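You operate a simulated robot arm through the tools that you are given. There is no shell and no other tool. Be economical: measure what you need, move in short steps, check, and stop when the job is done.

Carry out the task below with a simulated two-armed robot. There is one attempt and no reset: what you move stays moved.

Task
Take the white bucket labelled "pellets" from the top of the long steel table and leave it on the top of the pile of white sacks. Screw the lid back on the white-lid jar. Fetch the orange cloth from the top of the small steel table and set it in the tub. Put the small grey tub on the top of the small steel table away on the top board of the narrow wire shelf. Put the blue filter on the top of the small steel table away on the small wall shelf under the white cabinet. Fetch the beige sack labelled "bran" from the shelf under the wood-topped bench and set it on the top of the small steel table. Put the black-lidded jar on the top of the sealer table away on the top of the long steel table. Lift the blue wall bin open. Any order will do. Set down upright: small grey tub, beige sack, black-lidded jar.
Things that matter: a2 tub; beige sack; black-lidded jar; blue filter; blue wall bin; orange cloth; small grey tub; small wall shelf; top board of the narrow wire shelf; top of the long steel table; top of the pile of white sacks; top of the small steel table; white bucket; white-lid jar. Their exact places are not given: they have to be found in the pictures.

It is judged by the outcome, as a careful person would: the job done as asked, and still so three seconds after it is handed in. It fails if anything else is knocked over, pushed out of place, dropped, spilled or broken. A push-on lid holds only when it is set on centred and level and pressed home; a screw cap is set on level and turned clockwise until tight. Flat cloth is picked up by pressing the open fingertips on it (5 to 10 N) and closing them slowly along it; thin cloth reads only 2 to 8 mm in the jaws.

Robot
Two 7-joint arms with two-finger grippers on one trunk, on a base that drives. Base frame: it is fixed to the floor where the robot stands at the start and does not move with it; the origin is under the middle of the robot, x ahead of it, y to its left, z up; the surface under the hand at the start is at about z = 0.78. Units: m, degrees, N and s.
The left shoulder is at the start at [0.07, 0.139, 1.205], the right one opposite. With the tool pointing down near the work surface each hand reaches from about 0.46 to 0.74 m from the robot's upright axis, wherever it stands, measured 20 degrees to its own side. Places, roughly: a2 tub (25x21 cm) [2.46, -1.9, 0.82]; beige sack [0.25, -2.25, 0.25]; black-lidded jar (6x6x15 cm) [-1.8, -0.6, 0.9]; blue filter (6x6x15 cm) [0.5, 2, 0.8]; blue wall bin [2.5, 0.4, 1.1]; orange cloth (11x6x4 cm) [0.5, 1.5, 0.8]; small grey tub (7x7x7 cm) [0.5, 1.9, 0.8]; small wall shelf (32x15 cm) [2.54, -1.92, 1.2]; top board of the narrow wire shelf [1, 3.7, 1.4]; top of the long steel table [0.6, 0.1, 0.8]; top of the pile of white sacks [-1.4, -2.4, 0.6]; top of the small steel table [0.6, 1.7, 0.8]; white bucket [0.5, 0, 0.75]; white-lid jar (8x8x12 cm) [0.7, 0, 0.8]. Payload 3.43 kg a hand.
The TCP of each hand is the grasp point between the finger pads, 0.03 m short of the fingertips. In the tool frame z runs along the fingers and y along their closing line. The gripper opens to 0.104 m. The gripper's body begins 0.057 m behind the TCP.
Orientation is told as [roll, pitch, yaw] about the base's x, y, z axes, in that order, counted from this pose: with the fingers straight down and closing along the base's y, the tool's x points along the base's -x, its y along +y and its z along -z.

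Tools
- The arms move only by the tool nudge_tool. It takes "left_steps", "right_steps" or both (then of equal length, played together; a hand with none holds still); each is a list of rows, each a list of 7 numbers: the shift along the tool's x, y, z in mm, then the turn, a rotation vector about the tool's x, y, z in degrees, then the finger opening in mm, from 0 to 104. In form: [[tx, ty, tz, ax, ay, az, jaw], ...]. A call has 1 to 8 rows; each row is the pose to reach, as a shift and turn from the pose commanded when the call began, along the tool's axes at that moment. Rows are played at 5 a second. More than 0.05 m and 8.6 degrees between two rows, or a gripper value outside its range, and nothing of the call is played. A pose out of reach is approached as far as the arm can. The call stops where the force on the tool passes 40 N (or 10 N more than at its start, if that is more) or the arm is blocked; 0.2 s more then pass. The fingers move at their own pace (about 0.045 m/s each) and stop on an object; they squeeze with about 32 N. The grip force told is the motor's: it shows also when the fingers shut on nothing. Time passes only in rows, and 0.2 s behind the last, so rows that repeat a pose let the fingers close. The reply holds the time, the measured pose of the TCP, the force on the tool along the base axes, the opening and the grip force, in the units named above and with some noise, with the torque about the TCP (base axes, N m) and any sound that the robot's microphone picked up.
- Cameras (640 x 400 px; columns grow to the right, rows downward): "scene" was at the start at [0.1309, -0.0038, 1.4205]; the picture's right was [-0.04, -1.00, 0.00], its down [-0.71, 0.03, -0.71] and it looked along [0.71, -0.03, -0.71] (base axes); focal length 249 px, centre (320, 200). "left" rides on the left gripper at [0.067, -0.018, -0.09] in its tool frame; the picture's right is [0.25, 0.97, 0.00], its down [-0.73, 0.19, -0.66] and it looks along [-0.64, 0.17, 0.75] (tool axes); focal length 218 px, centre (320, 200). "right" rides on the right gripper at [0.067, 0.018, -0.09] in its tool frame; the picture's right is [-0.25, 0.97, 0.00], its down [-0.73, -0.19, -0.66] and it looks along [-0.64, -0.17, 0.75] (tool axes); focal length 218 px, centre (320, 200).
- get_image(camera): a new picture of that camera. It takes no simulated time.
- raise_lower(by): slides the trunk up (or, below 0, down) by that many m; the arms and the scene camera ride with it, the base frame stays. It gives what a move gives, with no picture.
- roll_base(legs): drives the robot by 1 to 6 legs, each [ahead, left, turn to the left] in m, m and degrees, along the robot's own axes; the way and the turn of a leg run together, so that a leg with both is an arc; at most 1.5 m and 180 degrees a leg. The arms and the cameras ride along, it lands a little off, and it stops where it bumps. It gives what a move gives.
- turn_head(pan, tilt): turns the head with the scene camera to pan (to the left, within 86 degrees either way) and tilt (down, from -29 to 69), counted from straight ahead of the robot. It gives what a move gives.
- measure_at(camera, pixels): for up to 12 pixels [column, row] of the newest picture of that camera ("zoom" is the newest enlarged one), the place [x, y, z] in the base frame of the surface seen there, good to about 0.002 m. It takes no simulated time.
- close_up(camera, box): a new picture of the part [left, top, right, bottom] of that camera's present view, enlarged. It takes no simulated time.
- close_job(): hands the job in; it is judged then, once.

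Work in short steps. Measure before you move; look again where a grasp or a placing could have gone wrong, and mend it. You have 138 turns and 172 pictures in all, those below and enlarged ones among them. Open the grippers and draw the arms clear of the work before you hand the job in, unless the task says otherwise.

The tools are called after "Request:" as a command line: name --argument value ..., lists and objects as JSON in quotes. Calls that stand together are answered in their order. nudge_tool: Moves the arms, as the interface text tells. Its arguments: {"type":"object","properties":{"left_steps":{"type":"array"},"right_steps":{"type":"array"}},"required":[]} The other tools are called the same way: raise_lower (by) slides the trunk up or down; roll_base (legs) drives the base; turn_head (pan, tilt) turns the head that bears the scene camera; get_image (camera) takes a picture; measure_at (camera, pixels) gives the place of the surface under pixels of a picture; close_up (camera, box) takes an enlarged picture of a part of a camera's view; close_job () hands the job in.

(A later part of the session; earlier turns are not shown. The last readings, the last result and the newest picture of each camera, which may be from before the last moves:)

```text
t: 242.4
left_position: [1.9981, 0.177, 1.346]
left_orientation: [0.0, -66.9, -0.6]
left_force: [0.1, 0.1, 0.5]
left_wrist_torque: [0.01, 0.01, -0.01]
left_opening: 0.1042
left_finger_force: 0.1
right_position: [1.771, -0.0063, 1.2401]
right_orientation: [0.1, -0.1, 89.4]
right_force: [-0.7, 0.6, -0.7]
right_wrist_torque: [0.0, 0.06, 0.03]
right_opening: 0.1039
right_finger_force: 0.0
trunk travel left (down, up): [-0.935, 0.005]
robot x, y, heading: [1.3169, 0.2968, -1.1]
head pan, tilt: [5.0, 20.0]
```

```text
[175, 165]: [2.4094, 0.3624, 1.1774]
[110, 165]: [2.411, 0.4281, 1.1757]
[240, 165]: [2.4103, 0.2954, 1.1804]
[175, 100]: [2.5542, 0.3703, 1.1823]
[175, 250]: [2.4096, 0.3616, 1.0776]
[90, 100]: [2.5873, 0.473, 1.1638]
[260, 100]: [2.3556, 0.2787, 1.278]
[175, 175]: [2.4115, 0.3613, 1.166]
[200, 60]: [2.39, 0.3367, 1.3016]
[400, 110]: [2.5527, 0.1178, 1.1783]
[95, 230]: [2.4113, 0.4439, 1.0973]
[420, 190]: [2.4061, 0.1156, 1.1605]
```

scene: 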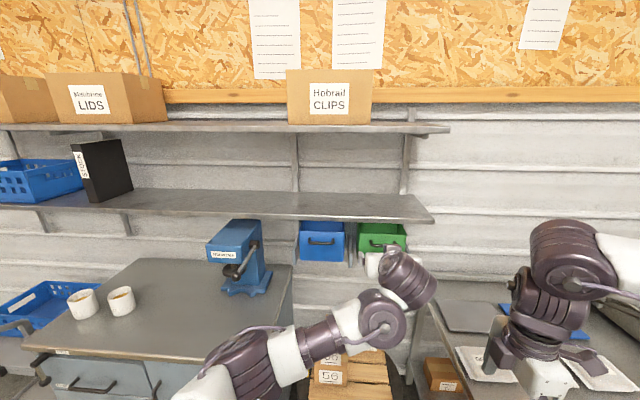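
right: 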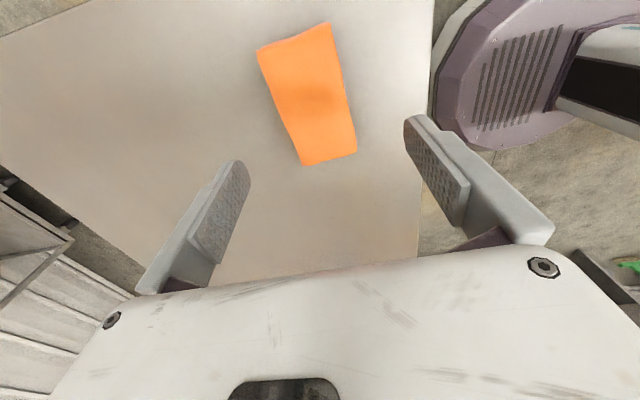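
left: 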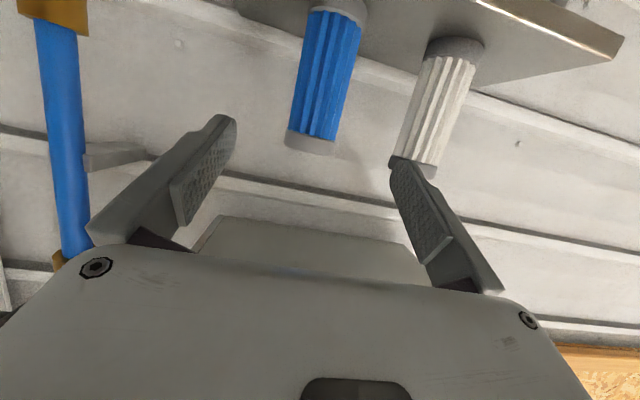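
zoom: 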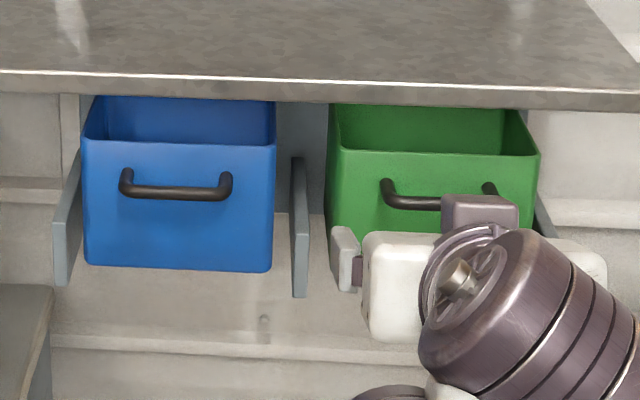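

Blue bin front x≈2.41, y 0.27–0.455; handle bar at about z 1.165. Move the left hand back and roll it 90° so the fingers close vertically, then view the bin in detail.

Request:
nudge_tool --left_steps '[[0, 15, -20, 0, 0, 8.5, 104], [0, 35, -40, 0, 0, 17, 104], [0, 55, -60, 0, 0, 25.5, 104], [0, 75, -60, 0, 0, 34, 104], [0, 95, -60, 0, 0, 42.5, 104], [0, 110, -60, 0, 0, 51, 104], [0, 125, -60, 0, 0, 59.5, 104], [0, 140, -60, 0, 0, 68, 104]]'

Request:
nudge_tool --left_steps '[[0, 0, 0, 0, 0, 8, 104], [0, 0, 0, 0, 0, 16, 104], [0, 0, 0, 0, 0, 22, 104]]'

Request:
close_up --camera "scene" --box '[280, 200, 430, 290]'

Request:
get_image --camera "left"

```text
t: 244.2
left_position: [1.9439, 0.3185, 1.368]
left_orientation: [65.3, -19.9, -81.7]
left_force: [-0.4, -0.6, 0.1]
left_wrist_torque: [-0.02, -0.02, 0.01]
left_opening: 0.1039
left_finger_force: 0.0
right_position: [1.7711, -0.006, 1.2403]
right_orientation: [0.2, 0.0, 89.3]
right_force: [0.2, 0.8, 0.5]
right_wrist_torque: [-0.01, -0.01, 0.01]
right_opening: 0.1042
right_finger_force: 0.1
trunk travel left (down, up): [-0.935, 0.005]
robot x, y, heading: [1.3195, 0.2977, -1.1]
head pan, tilt: [5.0, 20.0]
```

```text
t: 245.0
left_position: [1.9444, 0.3174, 1.3679]
left_orientation: [66.9, 0.1, -90.6]
left_force: [0.0, 0.7, 0.1]
left_wrist_torque: [0.0, 0.0, -0.02]
left_opening: 0.1039
left_finger_force: 0.1
right_position: [1.7704, -0.0055, 1.24]
right_orientation: [0.1, 0.0, 89.3]
right_force: [-0.2, 0.1, 0.2]
right_wrist_torque: [0.02, -0.02, 0.01]
right_opening: 0.1039
right_finger_force: 0.1
trunk travel left (down, up): [-0.935, 0.005]
robot x, y, heading: [1.3173, 0.2944, -1.1]
head pan, tilt: [5.0, 20.0]
```

```text
4.27 times, centred on (355, 245) of scene
```

zoom: 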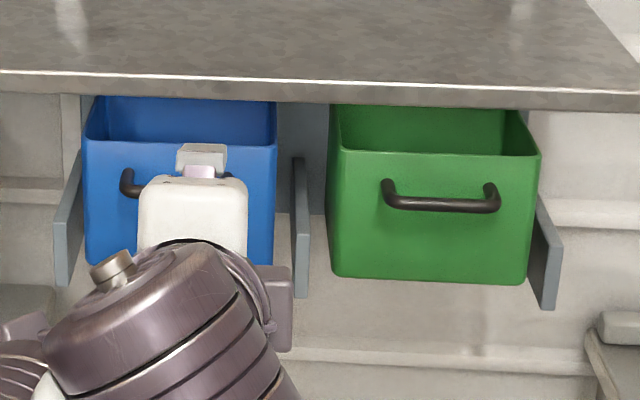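

```text
71 pictures are left
```

left: 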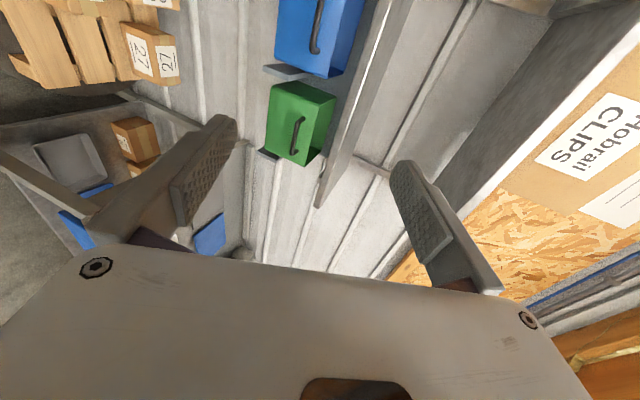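

Request:
measure_at --camera "zoom" --pixels '[[128, 185], [440, 205], [440, 220], [400, 203], [480, 204], [60, 270], [75, 165], [300, 290], [300, 165], [305, 230], [540, 210], [545, 300]]'

Request:
close_up --camera "left" --box '[230, 0, 390, 170]'

```text
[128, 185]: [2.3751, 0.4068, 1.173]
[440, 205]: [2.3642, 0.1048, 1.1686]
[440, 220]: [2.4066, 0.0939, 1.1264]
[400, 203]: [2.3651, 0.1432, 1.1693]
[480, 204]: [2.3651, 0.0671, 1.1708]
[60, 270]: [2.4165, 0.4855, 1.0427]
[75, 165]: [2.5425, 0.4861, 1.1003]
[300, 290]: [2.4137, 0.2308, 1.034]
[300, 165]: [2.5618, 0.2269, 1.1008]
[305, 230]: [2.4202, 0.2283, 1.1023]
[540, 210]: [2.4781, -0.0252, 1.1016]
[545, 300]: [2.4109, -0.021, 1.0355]
```

```text
2.35 times, centred on (310, 85) of left
```

zoom: 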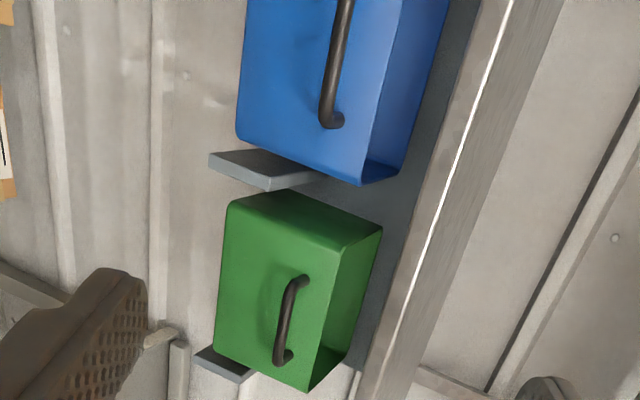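

Request:
measure_at --camera "scene" --pixels '[[170, 372], [290, 300], [345, 395], [430, 320], [260, 345], [60, 360]]'

```text
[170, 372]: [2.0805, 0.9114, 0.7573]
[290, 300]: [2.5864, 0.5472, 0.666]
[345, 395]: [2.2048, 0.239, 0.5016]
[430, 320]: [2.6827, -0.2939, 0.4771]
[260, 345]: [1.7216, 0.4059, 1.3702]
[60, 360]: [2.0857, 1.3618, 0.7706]
```

Floor is clear to x≈2.08. Drive ahead 0.28.

Request:
roll_base --legs '[[0.28, 0.03, 1.0]]'

Request:
get_image --camera "left"

Request:
get_image --camera "scene"

```text
t: 247.0
left_position: [2.2225, 0.3621, 1.3708]
left_orientation: [67.1, 0.0, -89.3]
left_force: [-0.1, -0.5, 0.2]
left_wrist_torque: [0.0, 0.01, -0.02]
left_opening: 0.1038
left_finger_force: 0.1
right_position: [2.0574, 0.0327, 1.2405]
right_orientation: [0.1, 0.0, 90.5]
right_force: [-0.6, 1.0, -0.1]
right_wrist_torque: [-0.02, -0.02, -0.01]
right_opening: 0.1042
right_finger_force: 0.1
trunk travel left (down, up): [-0.935, 0.005]
robot x, y, heading: [1.6004, 0.3247, 0.3]
head pan, tilt: [5.0, 20.0]
```

```text
69 pictures are left
```

left: 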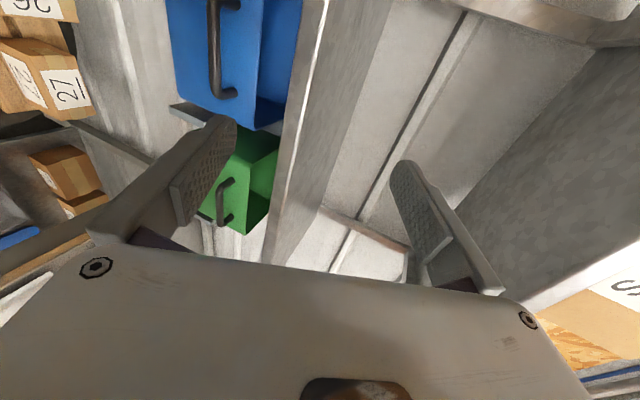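

```text
68 pictures are left
```

scene: 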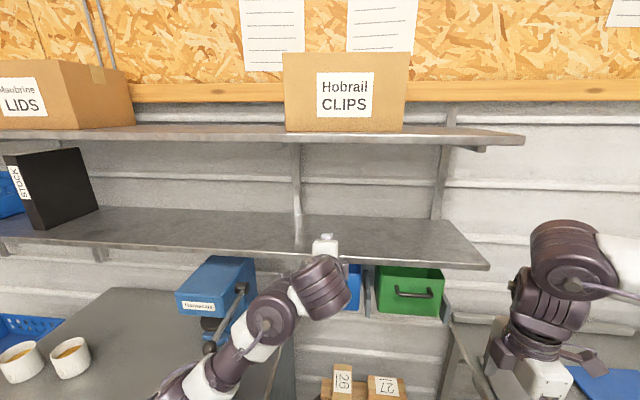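

Bring the left hand to just short of the handle bar (2.369, 0.362, 1.17).

Request:
nudge_tool --left_steps '[[0, -33, 24, 0, 0, 0, 70], [0, -66, 48, 0, 0, 0, 60], [0, -98, 72, 0, 0, 0, 60], [0, -130, 96, 0, 0, 0, 60], [0, -130, 130, 0, 0, 0, 60], [0, -130, 160, 0, 0, 0, 60]]'

Request:
get_image --camera "left"

Request:
measure_at --camera "left" --pixels '[[310, 100], [310, 60], [310, 130], [318, 20], [290, 100]]'

```text
t: 248.4
left_position: [2.3214, 0.3618, 1.1861]
left_orientation: [67.0, 0.0, -89.4]
left_force: [-0.2, -0.5, -0.4]
left_wrist_torque: [0.0, 0.02, -0.02]
left_opening: 0.0603
left_finger_force: 0.1
right_position: [2.0603, 0.0326, 1.2395]
right_orientation: [0.2, 0.0, 90.5]
right_force: [0.1, 0.9, -0.4]
right_wrist_torque: [-0.03, 0.01, 0.02]
right_opening: 0.104
right_finger_force: 0.0
trunk travel left (down, up): [-0.935, 0.005]
robot x, y, heading: [1.6033, 0.3188, 0.3]
head pan, tilt: [5.0, 20.0]
```

```text
67 pictures are left
```

left: 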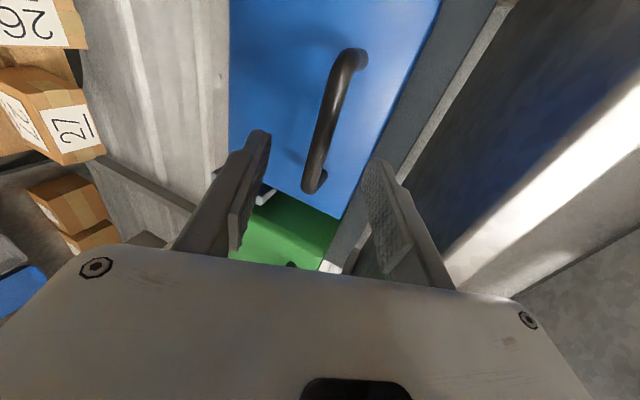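

```text
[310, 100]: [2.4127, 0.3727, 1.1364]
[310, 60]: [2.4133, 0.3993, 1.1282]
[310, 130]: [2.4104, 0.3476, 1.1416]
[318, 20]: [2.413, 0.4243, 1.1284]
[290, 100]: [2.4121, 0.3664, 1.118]
```

Request:
measure_at --camera "left" --pixels '[[336, 95], [325, 140], [342, 70], [318, 170]]'

```text
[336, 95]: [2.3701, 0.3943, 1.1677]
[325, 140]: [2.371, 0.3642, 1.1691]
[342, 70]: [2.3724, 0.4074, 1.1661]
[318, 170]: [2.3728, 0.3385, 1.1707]
```

Bar lies between the fingers, 58 mm ahead of TCP. Advance 46 mm and close.

Request:
nudge_tool --left_steps '[[0, 2, 25, 0, 0, 0, 60], [0, 2, 46, 0, 0, 0, 60], [0, 2, 46, 0, 0, 0, 0], [0, 2, 46, 0, 0, 0, 0], [0, 2, 46, 0, 0, 0, 0], [0, 2, 46, 0, 0, 0, 0]]'

```text
t: 249.8
left_position: [2.3626, 0.362, 1.1704]
left_orientation: [66.8, 0.2, -89.4]
left_force: [-4.8, 1.4, -4.4]
left_wrist_torque: [0.31, 0.13, -0.15]
left_opening: 0.0138
left_finger_force: 37.8
right_position: [2.0584, 0.0339, 1.2413]
right_orientation: [0.1, 0.0, 90.4]
right_force: [0.1, -0.7, -0.2]
right_wrist_torque: [0.02, 0.0, -0.02]
right_opening: 0.1039
right_finger_force: 0.0
trunk travel left (down, up): [-0.935, 0.005]
robot x, y, heading: [1.5973, 0.3254, 0.1]
head pan, tilt: [5.0, 20.0]
```

Handle gripped (14 mm). Probe: lift straight up 20 mm and look at force and position.

Request:
nudge_tool --left_steps '[[0, 4.6, -2, 0, 0, 0, 0], [0, 9.2, -3.9, 0, 0, 0, 0], [0, 13.8, -5.9, 0, 0, 0, 0], [0, 18.4, -7.8, 0, 0, 0, 0]]'

Request:
get_image --camera "left"

Request:
close_up --camera "scene" --box '[270, 220, 460, 330]'

```text
t: 250.5
left_position: [2.3622, 0.3631, 1.1707]
left_orientation: [65.9, 0.6, -89.6]
left_force: [3.0, 1.4, -5.9]
left_wrist_torque: [-0.38, 0.0, -0.55]
left_opening: 0.0133
left_finger_force: 44.7
right_position: [2.0609, 0.0335, 1.2396]
right_orientation: [0.2, 0.0, 90.7]
right_force: [0.6, 0.8, 0.1]
right_wrist_torque: [0.01, 0.02, 0.02]
right_opening: 0.1037
right_finger_force: 0.0
trunk travel left (down, up): [-0.935, 0.005]
robot x, y, heading: [1.6, 0.3222, 0.1]
head pan, tilt: [5.0, 20.0]
stopped in row 3 (left hand): the force on the tool passed its limit at 43 N (the readings are from after the stop); the commanded pose is now the measured one
```

```text
66 pictures are left
```

left: 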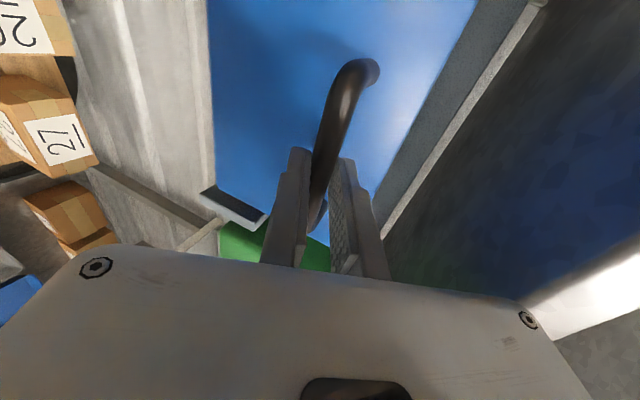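

```text
3.37 times, centred on (365, 275) of scene
```

zoom: 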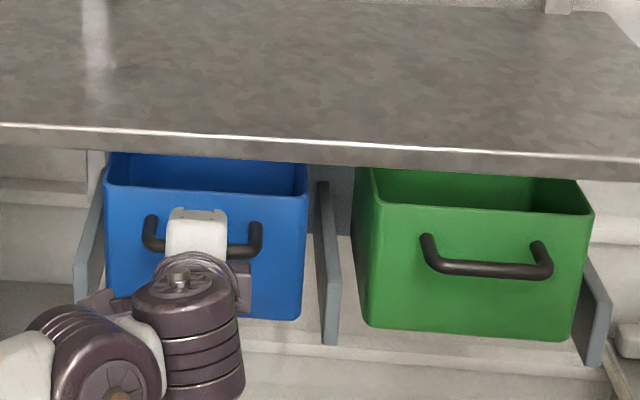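

Straight up is blocked. Probe pulling toward the robot 20 mm.

Request:
nudge_tool --left_steps '[[0, -2, -4.6, 0, 0, 0, 0], [0, -4, -9.2, 0, 0, 0, 0], [0, -6, -13.8, 0, 0, 0, 0], [0, -8, -18.4, 0, 0, 0, 0]]'

Request:
close_up --camera "scene" --box '[270, 220, 460, 330]'

```text
t: 251.5
left_position: [2.3489, 0.3614, 1.1662]
left_orientation: [65.5, 0.7, -89.4]
left_force: [19.7, -1.5, -25.2]
left_wrist_torque: [-0.3, 0.22, 0.27]
left_opening: 0.0139
left_finger_force: 44.9
right_position: [2.0677, 0.0326, 1.2361]
right_orientation: [0.5, 0.0, 90.5]
right_force: [0.2, 0.7, -0.3]
right_wrist_torque: [-0.03, 0.0, 0.0]
right_opening: 0.1039
right_finger_force: 0.1
trunk travel left (down, up): [-0.935, 0.005]
robot x, y, heading: [1.5928, 0.3244, 0.2]
head pan, tilt: [5.0, 20.0]
```

```text
3.37 times, centred on (365, 275) of scene
```

zoom: 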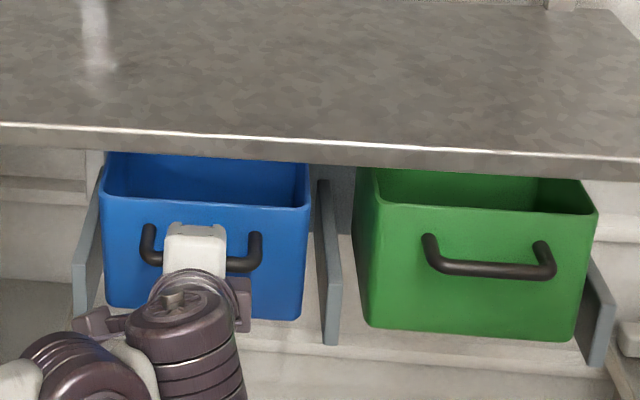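

It moved 14 mm outward: bin appears to tilt. Measure the bin's front face to find the pivot.

Request:
measure_at --camera "zoom" --pixels '[[130, 200], [130, 220], [125, 260], [120, 300], [300, 220], [285, 270], [285, 310], [300, 300], [270, 205], [110, 230], [205, 175], [430, 250]]'

```text
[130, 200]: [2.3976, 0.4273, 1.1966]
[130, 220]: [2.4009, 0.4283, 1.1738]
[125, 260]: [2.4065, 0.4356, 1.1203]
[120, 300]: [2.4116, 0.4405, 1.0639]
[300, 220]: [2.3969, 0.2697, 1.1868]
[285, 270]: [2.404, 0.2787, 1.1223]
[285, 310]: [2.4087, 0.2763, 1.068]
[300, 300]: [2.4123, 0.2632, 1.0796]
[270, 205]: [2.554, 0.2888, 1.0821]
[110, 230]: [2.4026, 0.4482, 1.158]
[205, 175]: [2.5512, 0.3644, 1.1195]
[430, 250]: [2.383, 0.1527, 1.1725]
```

The face tilts about its lower front edge (≈x 2.411, z 1.05): a tilt-out bin. Follow the arc out and down to ~30°.

Request:
nudge_tool --left_steps '[[0, -7, -1, 0, 0, 0, 0], [0, -14, -2, 0, 0, 0, 0], [0, -23, -7, 0, 0, 0, 0], [0, -32, -12.7, 0, 0, 0, 0], [0, -42, -16.5, 0, 0, 0, 0], [0, -52, -20, 0, 0, 0, 0]]'

Request:
close_up --camera "scene" --box '[270, 220, 460, 330]'

```text
t: 252.9
left_position: [2.2933, 0.3582, 1.1388]
left_orientation: [66.5, 0.2, -89.9]
left_force: [0.0, 0.1, 0.1]
left_wrist_torque: [-0.01, 0.03, -0.01]
left_opening: 0.0
left_finger_force: 35.0
right_position: [2.0525, 0.0319, 1.2431]
right_orientation: [-0.1, 0.1, 90.6]
right_force: [-0.3, 0.1, -0.2]
right_wrist_torque: [0.01, -0.06, -0.01]
right_opening: 0.1039
right_finger_force: 0.1
trunk travel left (down, up): [-0.935, 0.005]
robot x, y, heading: [1.5989, 0.3267, 0.2]
head pan, tilt: [5.0, 20.0]
```

```text
3.37 times, centred on (365, 275) of scene
```

zoom: 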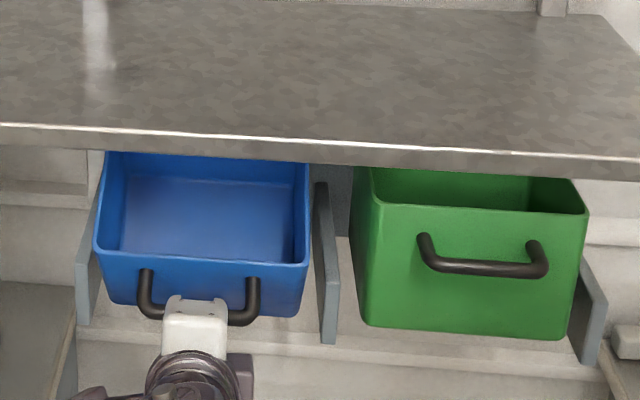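

The fingers slid off the bar, but the bin stayed tilted. Measure its present tilt.

Request:
measure_at --camera "zoom" --pixels '[[120, 258], [120, 275], [125, 300], [295, 270], [285, 285], [280, 310], [155, 310], [240, 315], [200, 220], [140, 290], [300, 270]]'

Request:
get_image --camera "left"

```text
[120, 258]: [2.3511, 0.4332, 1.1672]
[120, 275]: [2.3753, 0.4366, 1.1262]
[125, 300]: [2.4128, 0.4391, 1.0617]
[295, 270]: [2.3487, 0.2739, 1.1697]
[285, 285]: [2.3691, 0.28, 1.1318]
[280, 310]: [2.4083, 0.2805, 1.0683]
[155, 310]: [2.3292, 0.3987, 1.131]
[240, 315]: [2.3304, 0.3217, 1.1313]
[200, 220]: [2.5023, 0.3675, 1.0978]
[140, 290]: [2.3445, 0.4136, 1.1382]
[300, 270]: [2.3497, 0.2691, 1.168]
```

```text
62 pictures are left
```

left: 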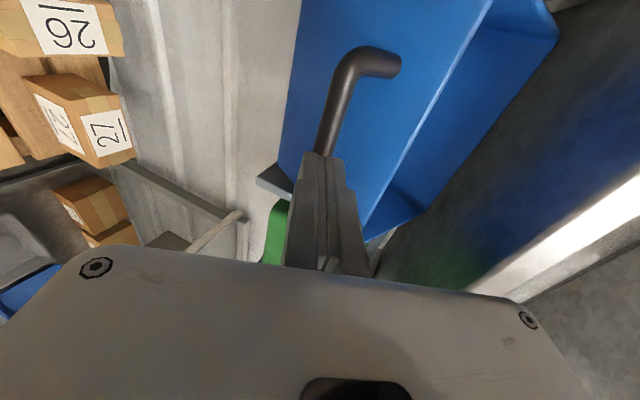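

The bin is tilted ~30° and holds. I'll regrip the bar and pull a bit further to see whether it goes to its stop.

Request:
nudge_tool --left_steps '[[0, 3, -5, 0, 0, 0, 45], [0, 6, 0, 0, 0, 0, 45], [0, 6, 32, 0, 0, 0, 45], [0, 6, 32, 0, 0, 0, 0], [0, 6, 32, 0, 0, 0, 0], [0, 6, 32, 0, 0, 0, 0]]'

Request:
nudge_tool --left_steps '[[0, -4.7, -1.7, 0, 0, 0, 0], [0, -9.4, -3.5, 0, 0, 0, 0], [0, -14, -5.2, 0, 0, 0, 0], [0, -19, -6.5, 0, 0, 0, 0]]'

Request:
close_up --camera "scene" --box '[270, 220, 460, 330]'

```text
t: 254.3
left_position: [2.334, 0.3613, 1.1253]
left_orientation: [66.1, 0.4, -89.6]
left_force: [5.3, -0.6, 0.2]
left_wrist_torque: [-0.15, -0.06, -0.34]
left_opening: 0.0136
left_finger_force: 35.9
right_position: [2.0598, 0.0334, 1.2396]
right_orientation: [0.2, 0.0, 90.5]
right_force: [-0.2, -0.2, -0.7]
right_wrist_torque: [-0.01, 0.02, 0.0]
right_opening: 0.1041
right_finger_force: 0.0
trunk travel left (down, up): [-0.935, 0.005]
robot x, y, heading: [1.5955, 0.3233, 0.3]
head pan, tilt: [5.0, 20.0]
```

```text
t: 255.3
left_position: [2.3235, 0.3607, 1.1075]
left_orientation: [65.9, 0.6, -89.6]
left_force: [22.4, -3.9, -4.5]
left_wrist_torque: [-0.13, 0.0, -0.11]
left_opening: 0.0136
left_finger_force: 45.3
right_position: [2.0632, 0.032, 1.2376]
right_orientation: [0.4, -0.1, 90.5]
right_force: [-0.2, 0.2, 0.1]
right_wrist_torque: [0.0, 0.01, 0.01]
right_opening: 0.1042
right_finger_force: 0.1
trunk travel left (down, up): [-0.935, 0.005]
robot x, y, heading: [1.599, 0.3232, 0.2]
head pan, tilt: [5.0, 20.0]
```

```text
3.37 times, centred on (365, 275) of scene
```

zoom: 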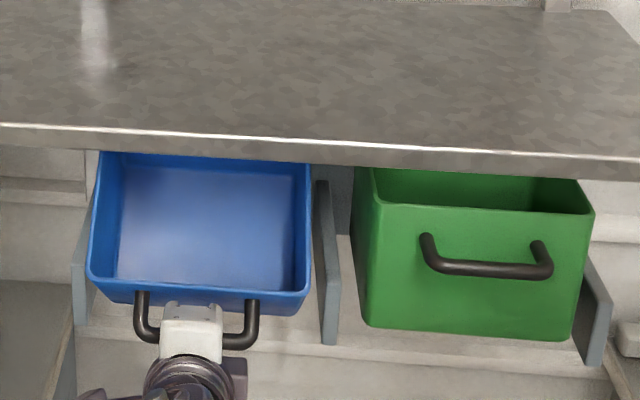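

Still moving. Pull further along the arc, more downward.

Request:
nudge_tool --left_steps '[[0, -8, -1, 0, 0, 0, 0], [0, -16, -2, 0, 0, 0, 0], [0, -24, -2, 0, 0, 0, 0], [0, -33, -1.2, 0, 0, 0, 0]]'

Request:
close_up --camera "scene" --box '[270, 220, 460, 330]'

Request:
measure_at --camera "zoom" --pixels '[[100, 300], [110, 310], [125, 315], [295, 305], [290, 312], [120, 325], [150, 335], [200, 280]]'

```text
t: 255.7
left_position: [2.3232, 0.3616, 1.1094]
left_orientation: [66.6, 0.3, -89.5]
left_force: [18.2, -5.4, -5.7]
left_wrist_torque: [0.4, -0.05, 0.0]
left_opening: 0.0137
left_finger_force: 44.9
right_position: [2.0649, 0.0314, 1.2382]
right_orientation: [0.4, -0.1, 90.4]
right_force: [-0.6, -0.6, -0.2]
right_wrist_torque: [0.01, 0.01, -0.05]
right_opening: 0.1039
right_finger_force: 0.0
trunk travel left (down, up): [-0.935, 0.005]
robot x, y, heading: [1.601, 0.3231, 0.0]
head pan, tilt: [5.0, 20.0]
stopped in row 2 (left hand): the force on the tool passed its limit at 43 N (the readings are from after the stop); the commanded pose is now the measured one
```

```text
3.37 times, centred on (365, 275) of scene
```

zoom: 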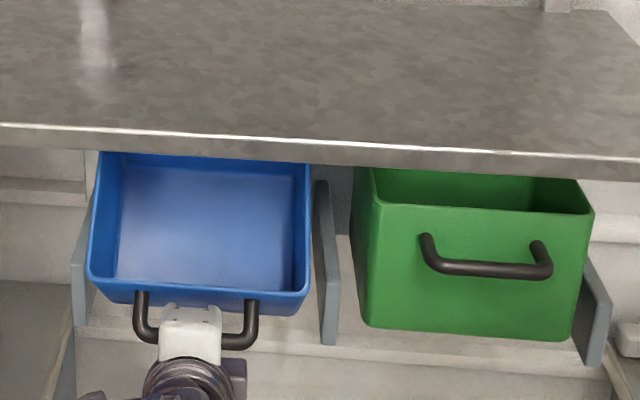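

```text
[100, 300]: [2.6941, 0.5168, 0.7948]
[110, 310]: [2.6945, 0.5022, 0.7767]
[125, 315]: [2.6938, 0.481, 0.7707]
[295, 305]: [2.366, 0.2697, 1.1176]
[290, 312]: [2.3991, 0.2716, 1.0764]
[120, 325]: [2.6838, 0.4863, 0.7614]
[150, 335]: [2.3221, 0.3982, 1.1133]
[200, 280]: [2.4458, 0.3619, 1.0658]
```

It hit its stop (43 N): fully tilted out. Open and withdraw.

Request:
nudge_tool --left_steps '[[0, 0, 0, 0, 0, 0, 50], [0, 0, 0, 0, 0, 0, 50], [0, 0, -30, 0, 0, 0, 50], [0, 0, -70, 0, 0, 0, 60], [0, 0, -110, 0, 0, 0, 80], [0, 30, -150, 0, 0, 0, 104]]'

Request:
close_up --camera "scene" --box '[270, 220, 460, 330]'

Request:
measure_at --camera "zoom" --pixels '[[115, 292], [120, 300], [290, 298], [285, 308], [200, 300], [200, 312], [150, 335], [200, 295]]'

```text
t: 257.1
left_position: [2.1907, 0.3634, 1.1957]
left_orientation: [66.6, 0.2, -89.4]
left_force: [-0.2, -0.1, -1.1]
left_wrist_torque: [-0.01, -0.02, 0.03]
left_opening: 0.1038
left_finger_force: 0.0
right_position: [2.0589, 0.0311, 1.2388]
right_orientation: [0.2, -0.1, 90.5]
right_force: [-0.7, -0.4, 0.1]
right_wrist_torque: [0.02, 0.05, 0.02]
right_opening: 0.1039
right_finger_force: 0.0
trunk travel left (down, up): [-0.935, 0.005]
robot x, y, heading: [1.5978, 0.3243, 0.2]
head pan, tilt: [5.0, 20.0]
```

```text
3.37 times, centred on (365, 275) of scene
```

zoom: 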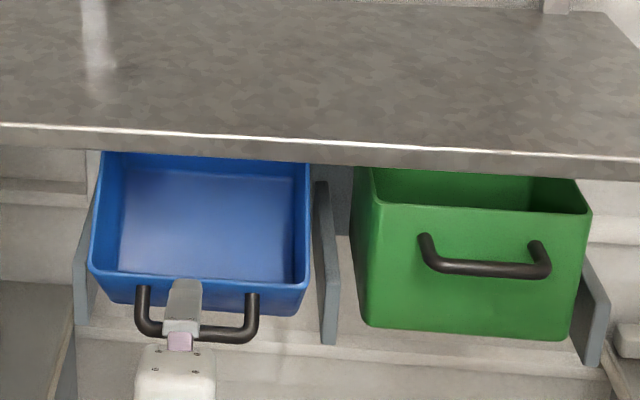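

```text
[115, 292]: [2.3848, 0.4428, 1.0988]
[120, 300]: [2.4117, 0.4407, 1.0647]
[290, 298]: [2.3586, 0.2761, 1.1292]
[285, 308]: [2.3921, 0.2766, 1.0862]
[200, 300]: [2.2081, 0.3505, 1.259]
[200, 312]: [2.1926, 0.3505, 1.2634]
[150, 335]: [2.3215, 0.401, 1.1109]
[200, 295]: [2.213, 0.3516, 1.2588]
```

The bin stays open (~38°, at its stop). Back off, and bring the hands to neutral.

Request:
roll_base --legs '[[-0.3, 0, 0]]'

Request:
nudge_tool --left_steps '[[0, 0, 0, 0, 0, -8.5, 104], [0, 0, 0, 0, 0, -17, 104], [0, 0, 0, 0, 0, -25.5, 104], [0, 0, 0, 0, 0, -34, 104], [0, 0, 0, 0, 0, -42.5, 104], [0, 0, 0, 0, 0, -51, 104], [0, 0, 0, 0, 0, -59.5, 104], [0, 0, 0, 0, 0, -68, 104]]' --right_steps '[[0, 0, 0, 0, 0, 8.5, 104], [0, 0, 0, 0, 0, 17, 104], [0, 0, 0, 0, 0, 25.5, 104], [0, 0, 0, 0, 0, 34, 104], [0, 0, 0, 0, 0, 42.5, 104], [0, 0, 0, 0, 0, 51, 104], [0, 0, 0, 0, 0, 59.5, 104], [0, 0, 0, 0, 0, 68, 104]]'

Request:
nudge_tool --left_steps '[[0, 0, 0, 0, 0, -8, 104], [0, 0, 0, 0, 0, -16, 104], [0, 0, 0, 0, 0, -22, 104]]' --right_steps '[[0, 0, 0, 0, 0, 8, 104], [0, 0, 0, 0, 0, 16, 104], [0, 0, 0, 0, 0, 22, 104]]'

Request:
nudge_tool --left_steps '[[0, 0, -10, 0, 8.3, 0, 104], [0, 0, -20, 0, 16.6, 0, 104], [0, 0, -30, 0, 25, 0, 104], [0, 0, -40, 0, 33.3, 0, 104], [0, 0, -50, 0, 41.6, 0, 104], [0, 0, -50, 0, 50, 0, 104], [0, 0, -50, 0, 58.3, 0, 104], [0, 0, -50, 0, 66.6, 0, 104]]'

Request:
roll_base --legs '[[0, -1.0, 0], [0, -0.62, 0], [-1.0, 0, 0], [0, 0, -45], [0, 0, -45]]'

Request:
turn_head --pan 0 --tilt 45

Request:
get_image --camera "scene"

```text
t: 259.1
left_position: [1.904, 0.3618, 1.1954]
left_orientation: [66.7, 0.1, -89.4]
left_force: [0.9, 0.8, 0.1]
left_wrist_torque: [-0.02, 0.01, -0.02]
left_opening: 0.1039
left_finger_force: 0.1
right_position: [1.7709, 0.0312, 1.2389]
right_orientation: [0.3, 0.0, 90.4]
right_force: [0.7, -0.1, -0.8]
right_wrist_torque: [-0.01, 0.02, 0.04]
right_opening: 0.1042
right_finger_force: 0.0
trunk travel left (down, up): [-0.935, 0.005]
robot x, y, heading: [1.3079, 0.3216, 0.2]
head pan, tilt: [5.0, 20.0]
```

```text
t: 260.9
left_position: [1.9023, 0.3608, 1.1969]
left_orientation: [41.1, -58.4, -45.1]
left_force: [-0.1, 0.3, 0.0]
left_wrist_torque: [0.01, -0.02, 0.02]
left_opening: 0.1039
left_finger_force: 0.0
right_position: [1.7683, 0.0308, 1.2402]
right_orientation: [0.1, 0.0, 22.3]
right_force: [0.0, 0.4, 0.1]
right_wrist_torque: [0.0, 0.03, 0.02]
right_opening: 0.1039
right_finger_force: 0.0
trunk travel left (down, up): [-0.935, 0.005]
robot x, y, heading: [1.3084, 0.3202, 0.1]
head pan, tilt: [5.0, 20.0]
```

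```text
t: 261.7
left_position: [1.902, 0.3615, 1.1965]
left_orientation: [0.0, -66.8, 0.3]
left_force: [-0.4, 0.0, -0.6]
left_wrist_torque: [-0.02, -0.03, 0.0]
left_opening: 0.1037
left_finger_force: 0.1
right_position: [1.7673, 0.0304, 1.2408]
right_orientation: [0.1, 0.1, 0.3]
right_force: [-0.4, 0.1, 0.0]
right_wrist_torque: [0.0, -0.02, -0.01]
right_opening: 0.104
right_finger_force: 0.1
trunk travel left (down, up): [-0.935, 0.005]
robot x, y, heading: [1.3091, 0.3218, 0.0]
head pan, tilt: [5.0, 20.0]
```

```text
t: 263.5
left_position: [1.9202, 0.3034, 1.1568]
left_orientation: [0.1, -0.1, 0.5]
left_force: [-0.4, 0.4, -0.7]
left_wrist_torque: [0.03, 0.01, -0.01]
left_opening: 0.1039
left_finger_force: 0.1
left hand out of reach, approached as far as the arm can: row 5, 6, 7, 8
right_position: [1.7675, 0.0303, 1.2412]
right_orientation: [0.0, 0.1, 0.5]
right_force: [0.4, -0.3, 0.3]
right_wrist_torque: [0.0, 0.01, -0.02]
right_opening: 0.1041
right_finger_force: 0.0
trunk travel left (down, up): [-0.935, 0.005]
robot x, y, heading: [1.3072, 0.324, 0.1]
head pan, tilt: [5.0, 20.0]
```

```text
t: 280.7
left_position: [0.2827, -1.9022, 1.157]
left_orientation: [0.1, -0.2, -90.3]
left_force: [-0.1, -0.7, -1.3]
left_wrist_torque: [-0.02, -0.02, -0.01]
left_opening: 0.1037
left_finger_force: 0.1
right_position: [0.0114, -1.747, 1.2399]
right_orientation: [0.0, 0.1, -90.3]
right_force: [0.1, -0.3, -0.3]
right_wrist_torque: [0.0, 0.0, -0.01]
right_opening: 0.104
right_finger_force: 0.1
trunk travel left (down, up): [-0.935, 0.005]
robot x, y, heading: [0.3075, -1.2892, -90.4]
head pan, tilt: [5.0, 20.0]
```

```text
t: 281.6
left_position: [0.2809, -1.9028, 1.1573]
left_orientation: [0.2, -0.3, -90.1]
left_force: [0.6, 1.2, -0.5]
left_wrist_torque: [0.04, 0.02, 0.03]
left_opening: 0.1041
left_finger_force: 0.0
right_position: [0.0112, -1.7468, 1.2405]
right_orientation: [0.0, 0.1, -90.3]
right_force: [0.4, -0.3, -0.7]
right_wrist_torque: [-0.03, -0.05, 0.0]
right_opening: 0.1038
right_finger_force: 0.0
trunk travel left (down, up): [-0.935, 0.005]
robot x, y, heading: [0.3077, -1.289, -90.2]
head pan, tilt: [0.0, 45.0]
```

```text
58 pictures are left
```

scene: 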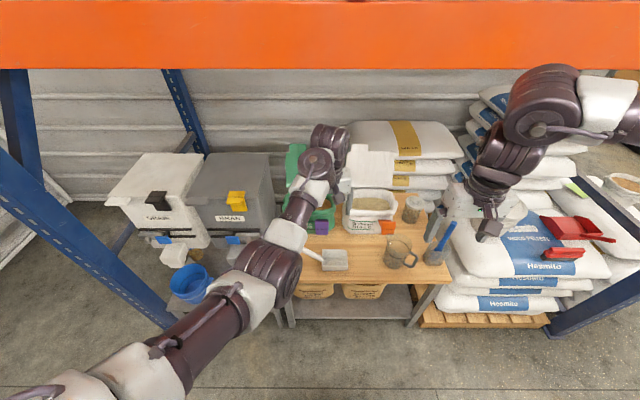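

Request:
close_up --camera "scene" --box '[270, 240, 450, 340]'

Request:
measure_at --camera "zoom" --pixels '[[150, 165], [320, 165], [150, 195], [320, 195], [100, 260], [480, 260], [60, 235], [150, 130], [420, 140], [230, 180]]'

```text
3.56 times, centred on (360, 290) of scene
```

zoom: 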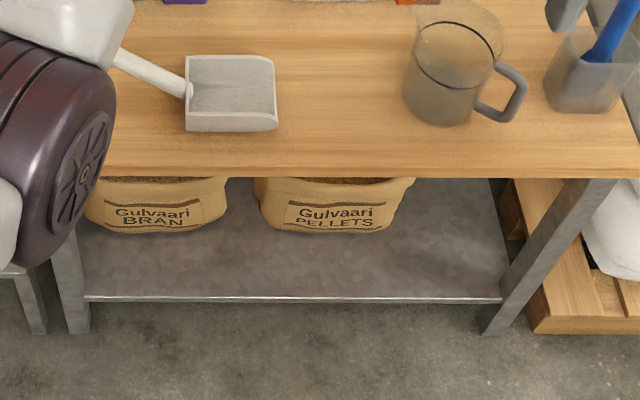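

```text
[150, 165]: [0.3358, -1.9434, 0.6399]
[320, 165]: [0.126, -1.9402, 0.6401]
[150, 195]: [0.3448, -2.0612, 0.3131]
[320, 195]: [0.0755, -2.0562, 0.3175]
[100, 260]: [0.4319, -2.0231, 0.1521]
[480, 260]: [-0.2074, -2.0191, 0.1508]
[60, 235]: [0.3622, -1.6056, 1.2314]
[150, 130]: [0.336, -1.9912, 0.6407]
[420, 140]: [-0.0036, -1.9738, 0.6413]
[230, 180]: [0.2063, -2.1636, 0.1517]
```

Bran sack: front y −2.06, on shelf z 0.152, under the bench top (front edge y −1.94, z 0.64). Retract arms, back off slightly, and lower the trunk to look in.

Request:
nudge_tool --left_steps '[[40, 20, 0, 0, 0, 0, 104], [80, 40, 0, 0, 0, 0, 104], [120, 65, 0, 0, 0, 0, 104], [160, 90, 0, 0, 0, 0, 104], [195, 120, 0, 0, 0, 0, 104], [210, 150, 0, 0, 0, 0, 104]]'

Request:
roll_base --legs '[[-0.08, 0, 0]]'

Request:
raise_lower --by -0.75

Request:
turn_head --pan 0 --tilt 25

Request:
get_image --camera "scene"

```text
t: 283.0
left_position: [0.3848, -1.7245, 1.0007]
left_orientation: [-0.5, -0.3, -89.9]
left_force: [0.6, 0.4, -0.5]
left_wrist_torque: [0.01, 0.0, 0.01]
left_opening: 0.1039
left_finger_force: 0.1
left hand out of reach, approached as far as the arm can: row 1, 2, 3, 4, 5, 6
right_position: [0.0141, -1.7436, 1.2434]
right_orientation: [-0.1, -0.1, -90.2]
right_force: [0.0, -0.1, -0.2]
right_wrist_torque: [-0.01, 0.01, 0.0]
right_opening: 0.1038
right_finger_force: 0.0
trunk travel left (down, up): [-0.935, 0.005]
robot x, y, heading: [0.3102, -1.2907, -90.5]
head pan, tilt: [0.0, 45.0]
```

```text
t: 284.0
left_position: [0.3835, -1.654, 0.9975]
left_orientation: [-0.3, 0.2, -89.7]
left_force: [-0.4, -0.5, -0.1]
left_wrist_torque: [0.03, 0.0, -0.02]
left_opening: 0.1041
left_finger_force: 0.0
right_position: [0.0116, -1.6748, 1.2364]
right_orientation: [0.0, 0.5, -90.1]
right_force: [0.0, -0.5, 0.2]
right_wrist_torque: [0.07, 0.02, 0.0]
right_opening: 0.104
right_finger_force: 0.0
trunk travel left (down, up): [-0.935, 0.005]
robot x, y, heading: [0.3056, -1.2109, -90.4]
head pan, tilt: [0.0, 45.0]
```

```text
refused: -0.75 is not a number from -0.4 to 0.4
```

```text
t: 284.9
left_position: [0.3837, -1.6454, 1.001]
left_orientation: [-0.3, -0.3, -89.9]
left_force: [0.1, -0.1, 0.7]
left_wrist_torque: [-0.03, 0.03, 0.01]
left_opening: 0.104
left_finger_force: 0.1
right_position: [0.0125, -1.6659, 1.2414]
right_orientation: [-0.1, -0.1, -90.0]
right_force: [0.8, 0.6, 0.5]
right_wrist_torque: [-0.03, 0.01, 0.01]
right_opening: 0.104
right_finger_force: 0.0
trunk travel left (down, up): [-0.935, 0.005]
robot x, y, heading: [0.31, -1.2122, -90.4]
head pan, tilt: [0.0, 25.0]
```

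```text
56 pictures are left
```

scene: 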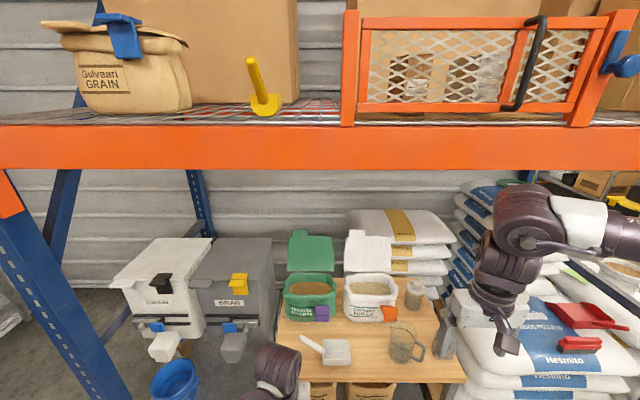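

Trunk moves at most 0.4 per call; lower in two steps.

Request:
raise_lower --by -0.4

Request:
raise_lower --by -0.3

Request:
get_image --camera "scene"

```text
t: 288.7
left_position: [0.3824, -1.6478, 0.6004]
left_orientation: [-0.3, -0.1, -89.8]
left_force: [-0.5, -0.5, -0.1]
left_wrist_torque: [0.01, 0.02, -0.01]
left_opening: 0.1039
left_finger_force: 0.0
right_position: [0.0136, -1.669, 0.8404]
right_orientation: [0.0, 0.2, -90.2]
right_force: [-0.2, 0.0, -0.4]
right_wrist_torque: [0.0, -0.04, -0.03]
right_opening: 0.1039
right_finger_force: 0.1
trunk travel left (down, up): [-0.535, 0.405]
robot x, y, heading: [0.3106, -1.2147, -90.2]
head pan, tilt: [0.0, 25.0]
```

```text
t: 291.7
left_position: [0.3833, -1.648, 0.2998]
left_orientation: [-0.2, -0.2, -89.8]
left_force: [0.4, 0.0, -0.7]
left_wrist_torque: [0.03, -0.01, 0.02]
left_opening: 0.1042
left_finger_force: 0.0
right_position: [0.0123, -1.6685, 0.5402]
right_orientation: [0.0, 0.1, -90.0]
right_force: [0.1, -0.4, 0.8]
right_wrist_torque: [0.01, 0.02, -0.02]
right_opening: 0.1038
right_finger_force: 0.0
trunk travel left (down, up): [-0.235, 0.705]
robot x, y, heading: [0.3079, -1.2125, -90.4]
head pan, tilt: [0.0, 25.0]
```

```text
55 pictures are left
```

scene: 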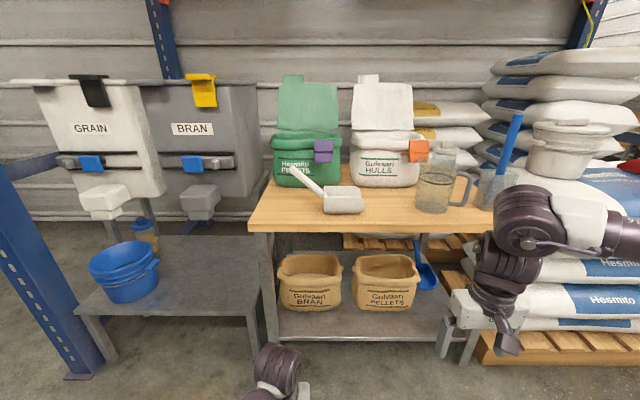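

Both sacks are visible now: BRAN at (310,283), PELLETS at (387,283). Enlarge and measure the bran sack.

Request:
close_up --camera "scene" --box '[260, 220, 440, 345]'

Request:
measure_at --camera "zoom" --pixels '[[75, 145], [280, 150], [178, 150], [178, 208], [178, 300], [80, 215], [280, 215], [178, 170], [345, 180], [75, 300], [110, 128], [260, 128]]'

```text
3.20 times, centred on (350, 282) of scene
```

zoom: 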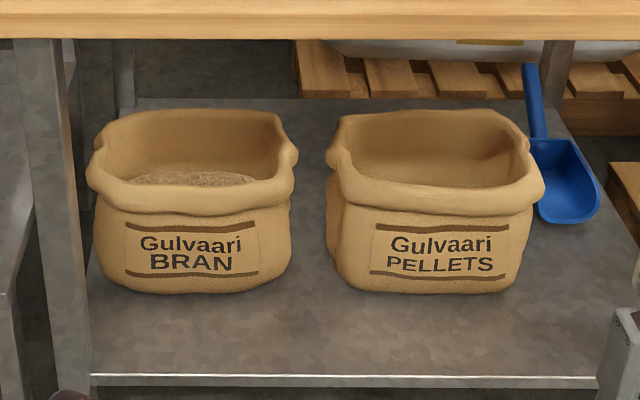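

```text
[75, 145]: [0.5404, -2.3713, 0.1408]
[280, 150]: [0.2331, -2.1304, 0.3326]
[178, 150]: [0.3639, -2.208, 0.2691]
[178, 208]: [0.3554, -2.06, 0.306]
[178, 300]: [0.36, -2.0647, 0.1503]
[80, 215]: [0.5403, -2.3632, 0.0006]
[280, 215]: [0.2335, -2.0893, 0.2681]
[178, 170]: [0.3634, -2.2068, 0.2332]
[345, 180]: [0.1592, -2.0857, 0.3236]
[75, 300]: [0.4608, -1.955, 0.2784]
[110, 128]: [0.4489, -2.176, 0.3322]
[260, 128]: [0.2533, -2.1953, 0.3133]
```

Request:
measure_at --camera "zoom" --pixels '[[91, 172], [103, 165], [118, 172], [128, 165], [258, 160], [270, 155], [282, 158], [293, 165], [195, 112], [110, 250], [285, 250], [195, 182]]'

```text
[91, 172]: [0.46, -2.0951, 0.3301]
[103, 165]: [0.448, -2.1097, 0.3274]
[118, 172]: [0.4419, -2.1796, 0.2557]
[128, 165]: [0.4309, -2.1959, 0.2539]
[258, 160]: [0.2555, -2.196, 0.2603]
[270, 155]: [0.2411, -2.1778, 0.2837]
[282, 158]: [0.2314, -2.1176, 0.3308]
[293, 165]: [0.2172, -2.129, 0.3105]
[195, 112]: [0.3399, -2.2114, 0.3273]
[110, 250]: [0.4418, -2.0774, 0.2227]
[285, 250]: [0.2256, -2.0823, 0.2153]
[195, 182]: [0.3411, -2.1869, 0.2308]
```

Bran sack: x 0.217–0.46, y −2.05…−2.215, rim z 0.33, walls at x≈0.45 and 0.229; the bench leg at x 0.46–0.53 in front. I'll pinch both side walls: turn and tilt both hands first.

Request:
nudge_tool --left_steps '[[0, 0, -30, 0, 0, -7, 90], [0, 0, -60, 0, 0, -14, 90], [0, 0, -90, 0, 0, -21, 90], [0, 0, -120, 0, 0, -28, 90], [0, 0, -150, 0, 0, -35, 90]]' --right_steps '[[0, 0, 18, 0, 0, -4, 80], [0, 0, 36, 0, 0, -8, 80], [0, 0, 54, 0, 0, -12, 80], [0, 0, 72, 0, 0, -16, 80], [0, 0, 90, 0, 0, -20, 80]]'

Request:
nudge_tool --left_steps '[[0, 0, 0, 0, -8.4, 0, 90], [0, 0, 0, 0, -16.7, 0, 90], [0, 0, 0, 0, -25, 0, 90], [0, 0, 0, 0, -33.4, 0, 90], [0, 0, 0, 0, -41.7, 0, 90], [0, 0, 0, 0, -50, 0, 90], [0, 0, 0, 0, -50, 0, 90]]' --right_steps '[[0, 0, 0, 0, -8.4, 0, 80], [0, 0, 0, 0, -16.7, 0, 80], [0, 0, 0, 0, -25, 0, 80], [0, 0, 0, 0, -33.4, 0, 80], [0, 0, 0, 0, -41.7, 0, 80], [0, 0, 0, 0, -50, 0, 80], [0, 0, 0, 0, -50, 0, 80]]'

Request:
get_image --camera "scene"

```text
t: 292.9
left_position: [0.3782, -1.6351, 0.293]
left_orientation: [-0.4, 0.0, -55.7]
left_force: [-1.0, -0.5, 0.2]
left_wrist_torque: [-0.02, -0.03, -0.03]
left_opening: 0.09
left_finger_force: 0.1
left hand out of reach, approached as far as the arm can: row 1, 2, 3, 4, 5
right_position: [0.0142, -1.6692, 0.4502]
right_orientation: [0.1, 0.1, -70.0]
right_force: [0.4, 0.6, -0.7]
right_wrist_torque: [-0.04, -0.01, 0.01]
right_opening: 0.0798
right_finger_force: 0.0
trunk travel left (down, up): [-0.235, 0.705]
robot x, y, heading: [0.3093, -1.2094, -90.3]
head pan, tilt: [0.0, 25.0]
```

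```text
t: 294.5
left_position: [0.3784, -1.6342, 0.2904]
left_orientation: [-0.4, -50.1, -54.4]
left_force: [0.2, -0.3, -0.2]
left_wrist_torque: [0.01, -0.03, -0.01]
left_opening: 0.0901
left_finger_force: 0.0
right_position: [0.0122, -1.6672, 0.4498]
right_orientation: [-0.1, -50.0, -70.1]
right_force: [0.3, -0.3, -0.2]
right_wrist_torque: [-0.01, -0.02, 0.01]
right_opening: 0.0801
right_finger_force: 0.1
trunk travel left (down, up): [-0.235, 0.705]
robot x, y, heading: [0.3108, -1.2119, -90.5]
head pan, tilt: [0.0, 25.0]
```

```text
53 pictures are left
```

scene: 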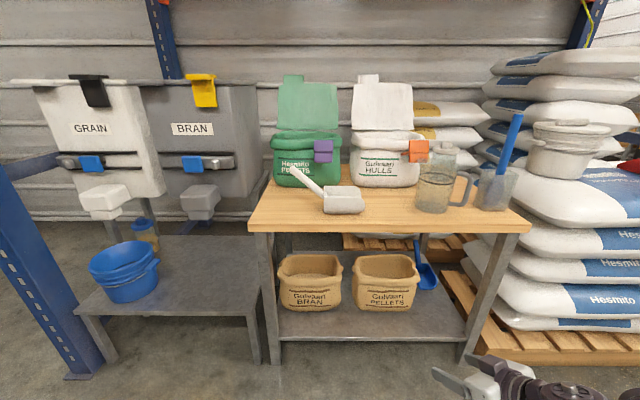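

Drive ahead 0.22, then raise the left hand to its pre-grasp and advance the right.

Request:
roll_base --legs '[[0.22, 0, 0.3]]'

Request:
nudge_tool --left_steps '[[-15, 0, -12, 0, 0, 0, 90], [-30, 0, -24, 0, 0, 0, 90], [-50, 0, -40, 0, 0, 0, 90], [-70, 0, -55, 0, 0, 0, 90]]' --right_steps '[[0, 0, 0, 0, 0, 0, 80], [0, 0, 0, 0, 0, 0, 80], [0, 0, 0, 0, 0, 0, 80], [0, 0, 0, 0, 0, 0, 80]]'

Request:
turn_head --pan 0 --tilt 40

Request:
get_image --camera "scene"

```text
t: 296.1
left_position: [0.3762, -1.8483, 0.2895]
left_orientation: [-0.5, -49.9, -54.4]
left_force: [0.0, 0.4, 0.0]
left_wrist_torque: [-0.02, 0.01, 0.01]
left_opening: 0.0899
left_finger_force: 0.1
right_position: [0.0113, -1.8829, 0.4501]
right_orientation: [0.1, -49.9, -70.2]
right_force: [0.1, 1.0, -0.5]
right_wrist_torque: [-0.01, 0.0, 0.01]
right_opening: 0.0801
right_finger_force: 0.0
trunk travel left (down, up): [-0.235, 0.705]
robot x, y, heading: [0.3054, -1.4286, -90.5]
head pan, tilt: [0.0, 25.0]
```

```text
t: 297.1
left_position: [0.3785, -1.8487, 0.298]
left_orientation: [-0.5, -49.9, -54.4]
left_force: [0.4, 0.0, 0.4]
left_wrist_torque: [-0.01, -0.02, 0.0]
left_opening: 0.09
left_finger_force: 0.0
left hand out of reach, approached as far as the arm can: row 1, 2, 3, 4
right_position: [0.0106, -1.8816, 0.4494]
right_orientation: [0.1, -49.8, -70.2]
right_force: [-0.1, 0.1, -0.9]
right_wrist_torque: [-0.02, 0.0, 0.02]
right_opening: 0.08
right_finger_force: 0.1
trunk travel left (down, up): [-0.235, 0.705]
robot x, y, heading: [0.3096, -1.4255, -90.3]
head pan, tilt: [0.0, 25.0]
```

```text
t: 297.9
left_position: [0.3792, -1.8492, 0.2983]
left_orientation: [-0.6, -49.9, -54.5]
left_force: [-0.1, 0.3, -0.1]
left_wrist_torque: [0.03, 0.02, -0.02]
left_opening: 0.0902
left_finger_force: 0.1
right_position: [0.0104, -1.8831, 0.4496]
right_orientation: [0.0, -49.9, -70.2]
right_force: [0.2, -0.3, 0.0]
right_wrist_torque: [0.0, 0.0, -0.01]
right_opening: 0.0799
right_finger_force: 0.2
trunk travel left (down, up): [-0.235, 0.705]
robot x, y, heading: [0.309, -1.4254, -90.5]
head pan, tilt: [0.0, 40.0]
```

```text
52 pictures are left
```

scene: 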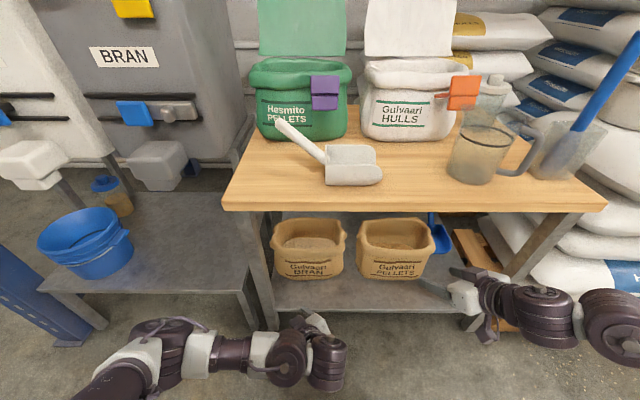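

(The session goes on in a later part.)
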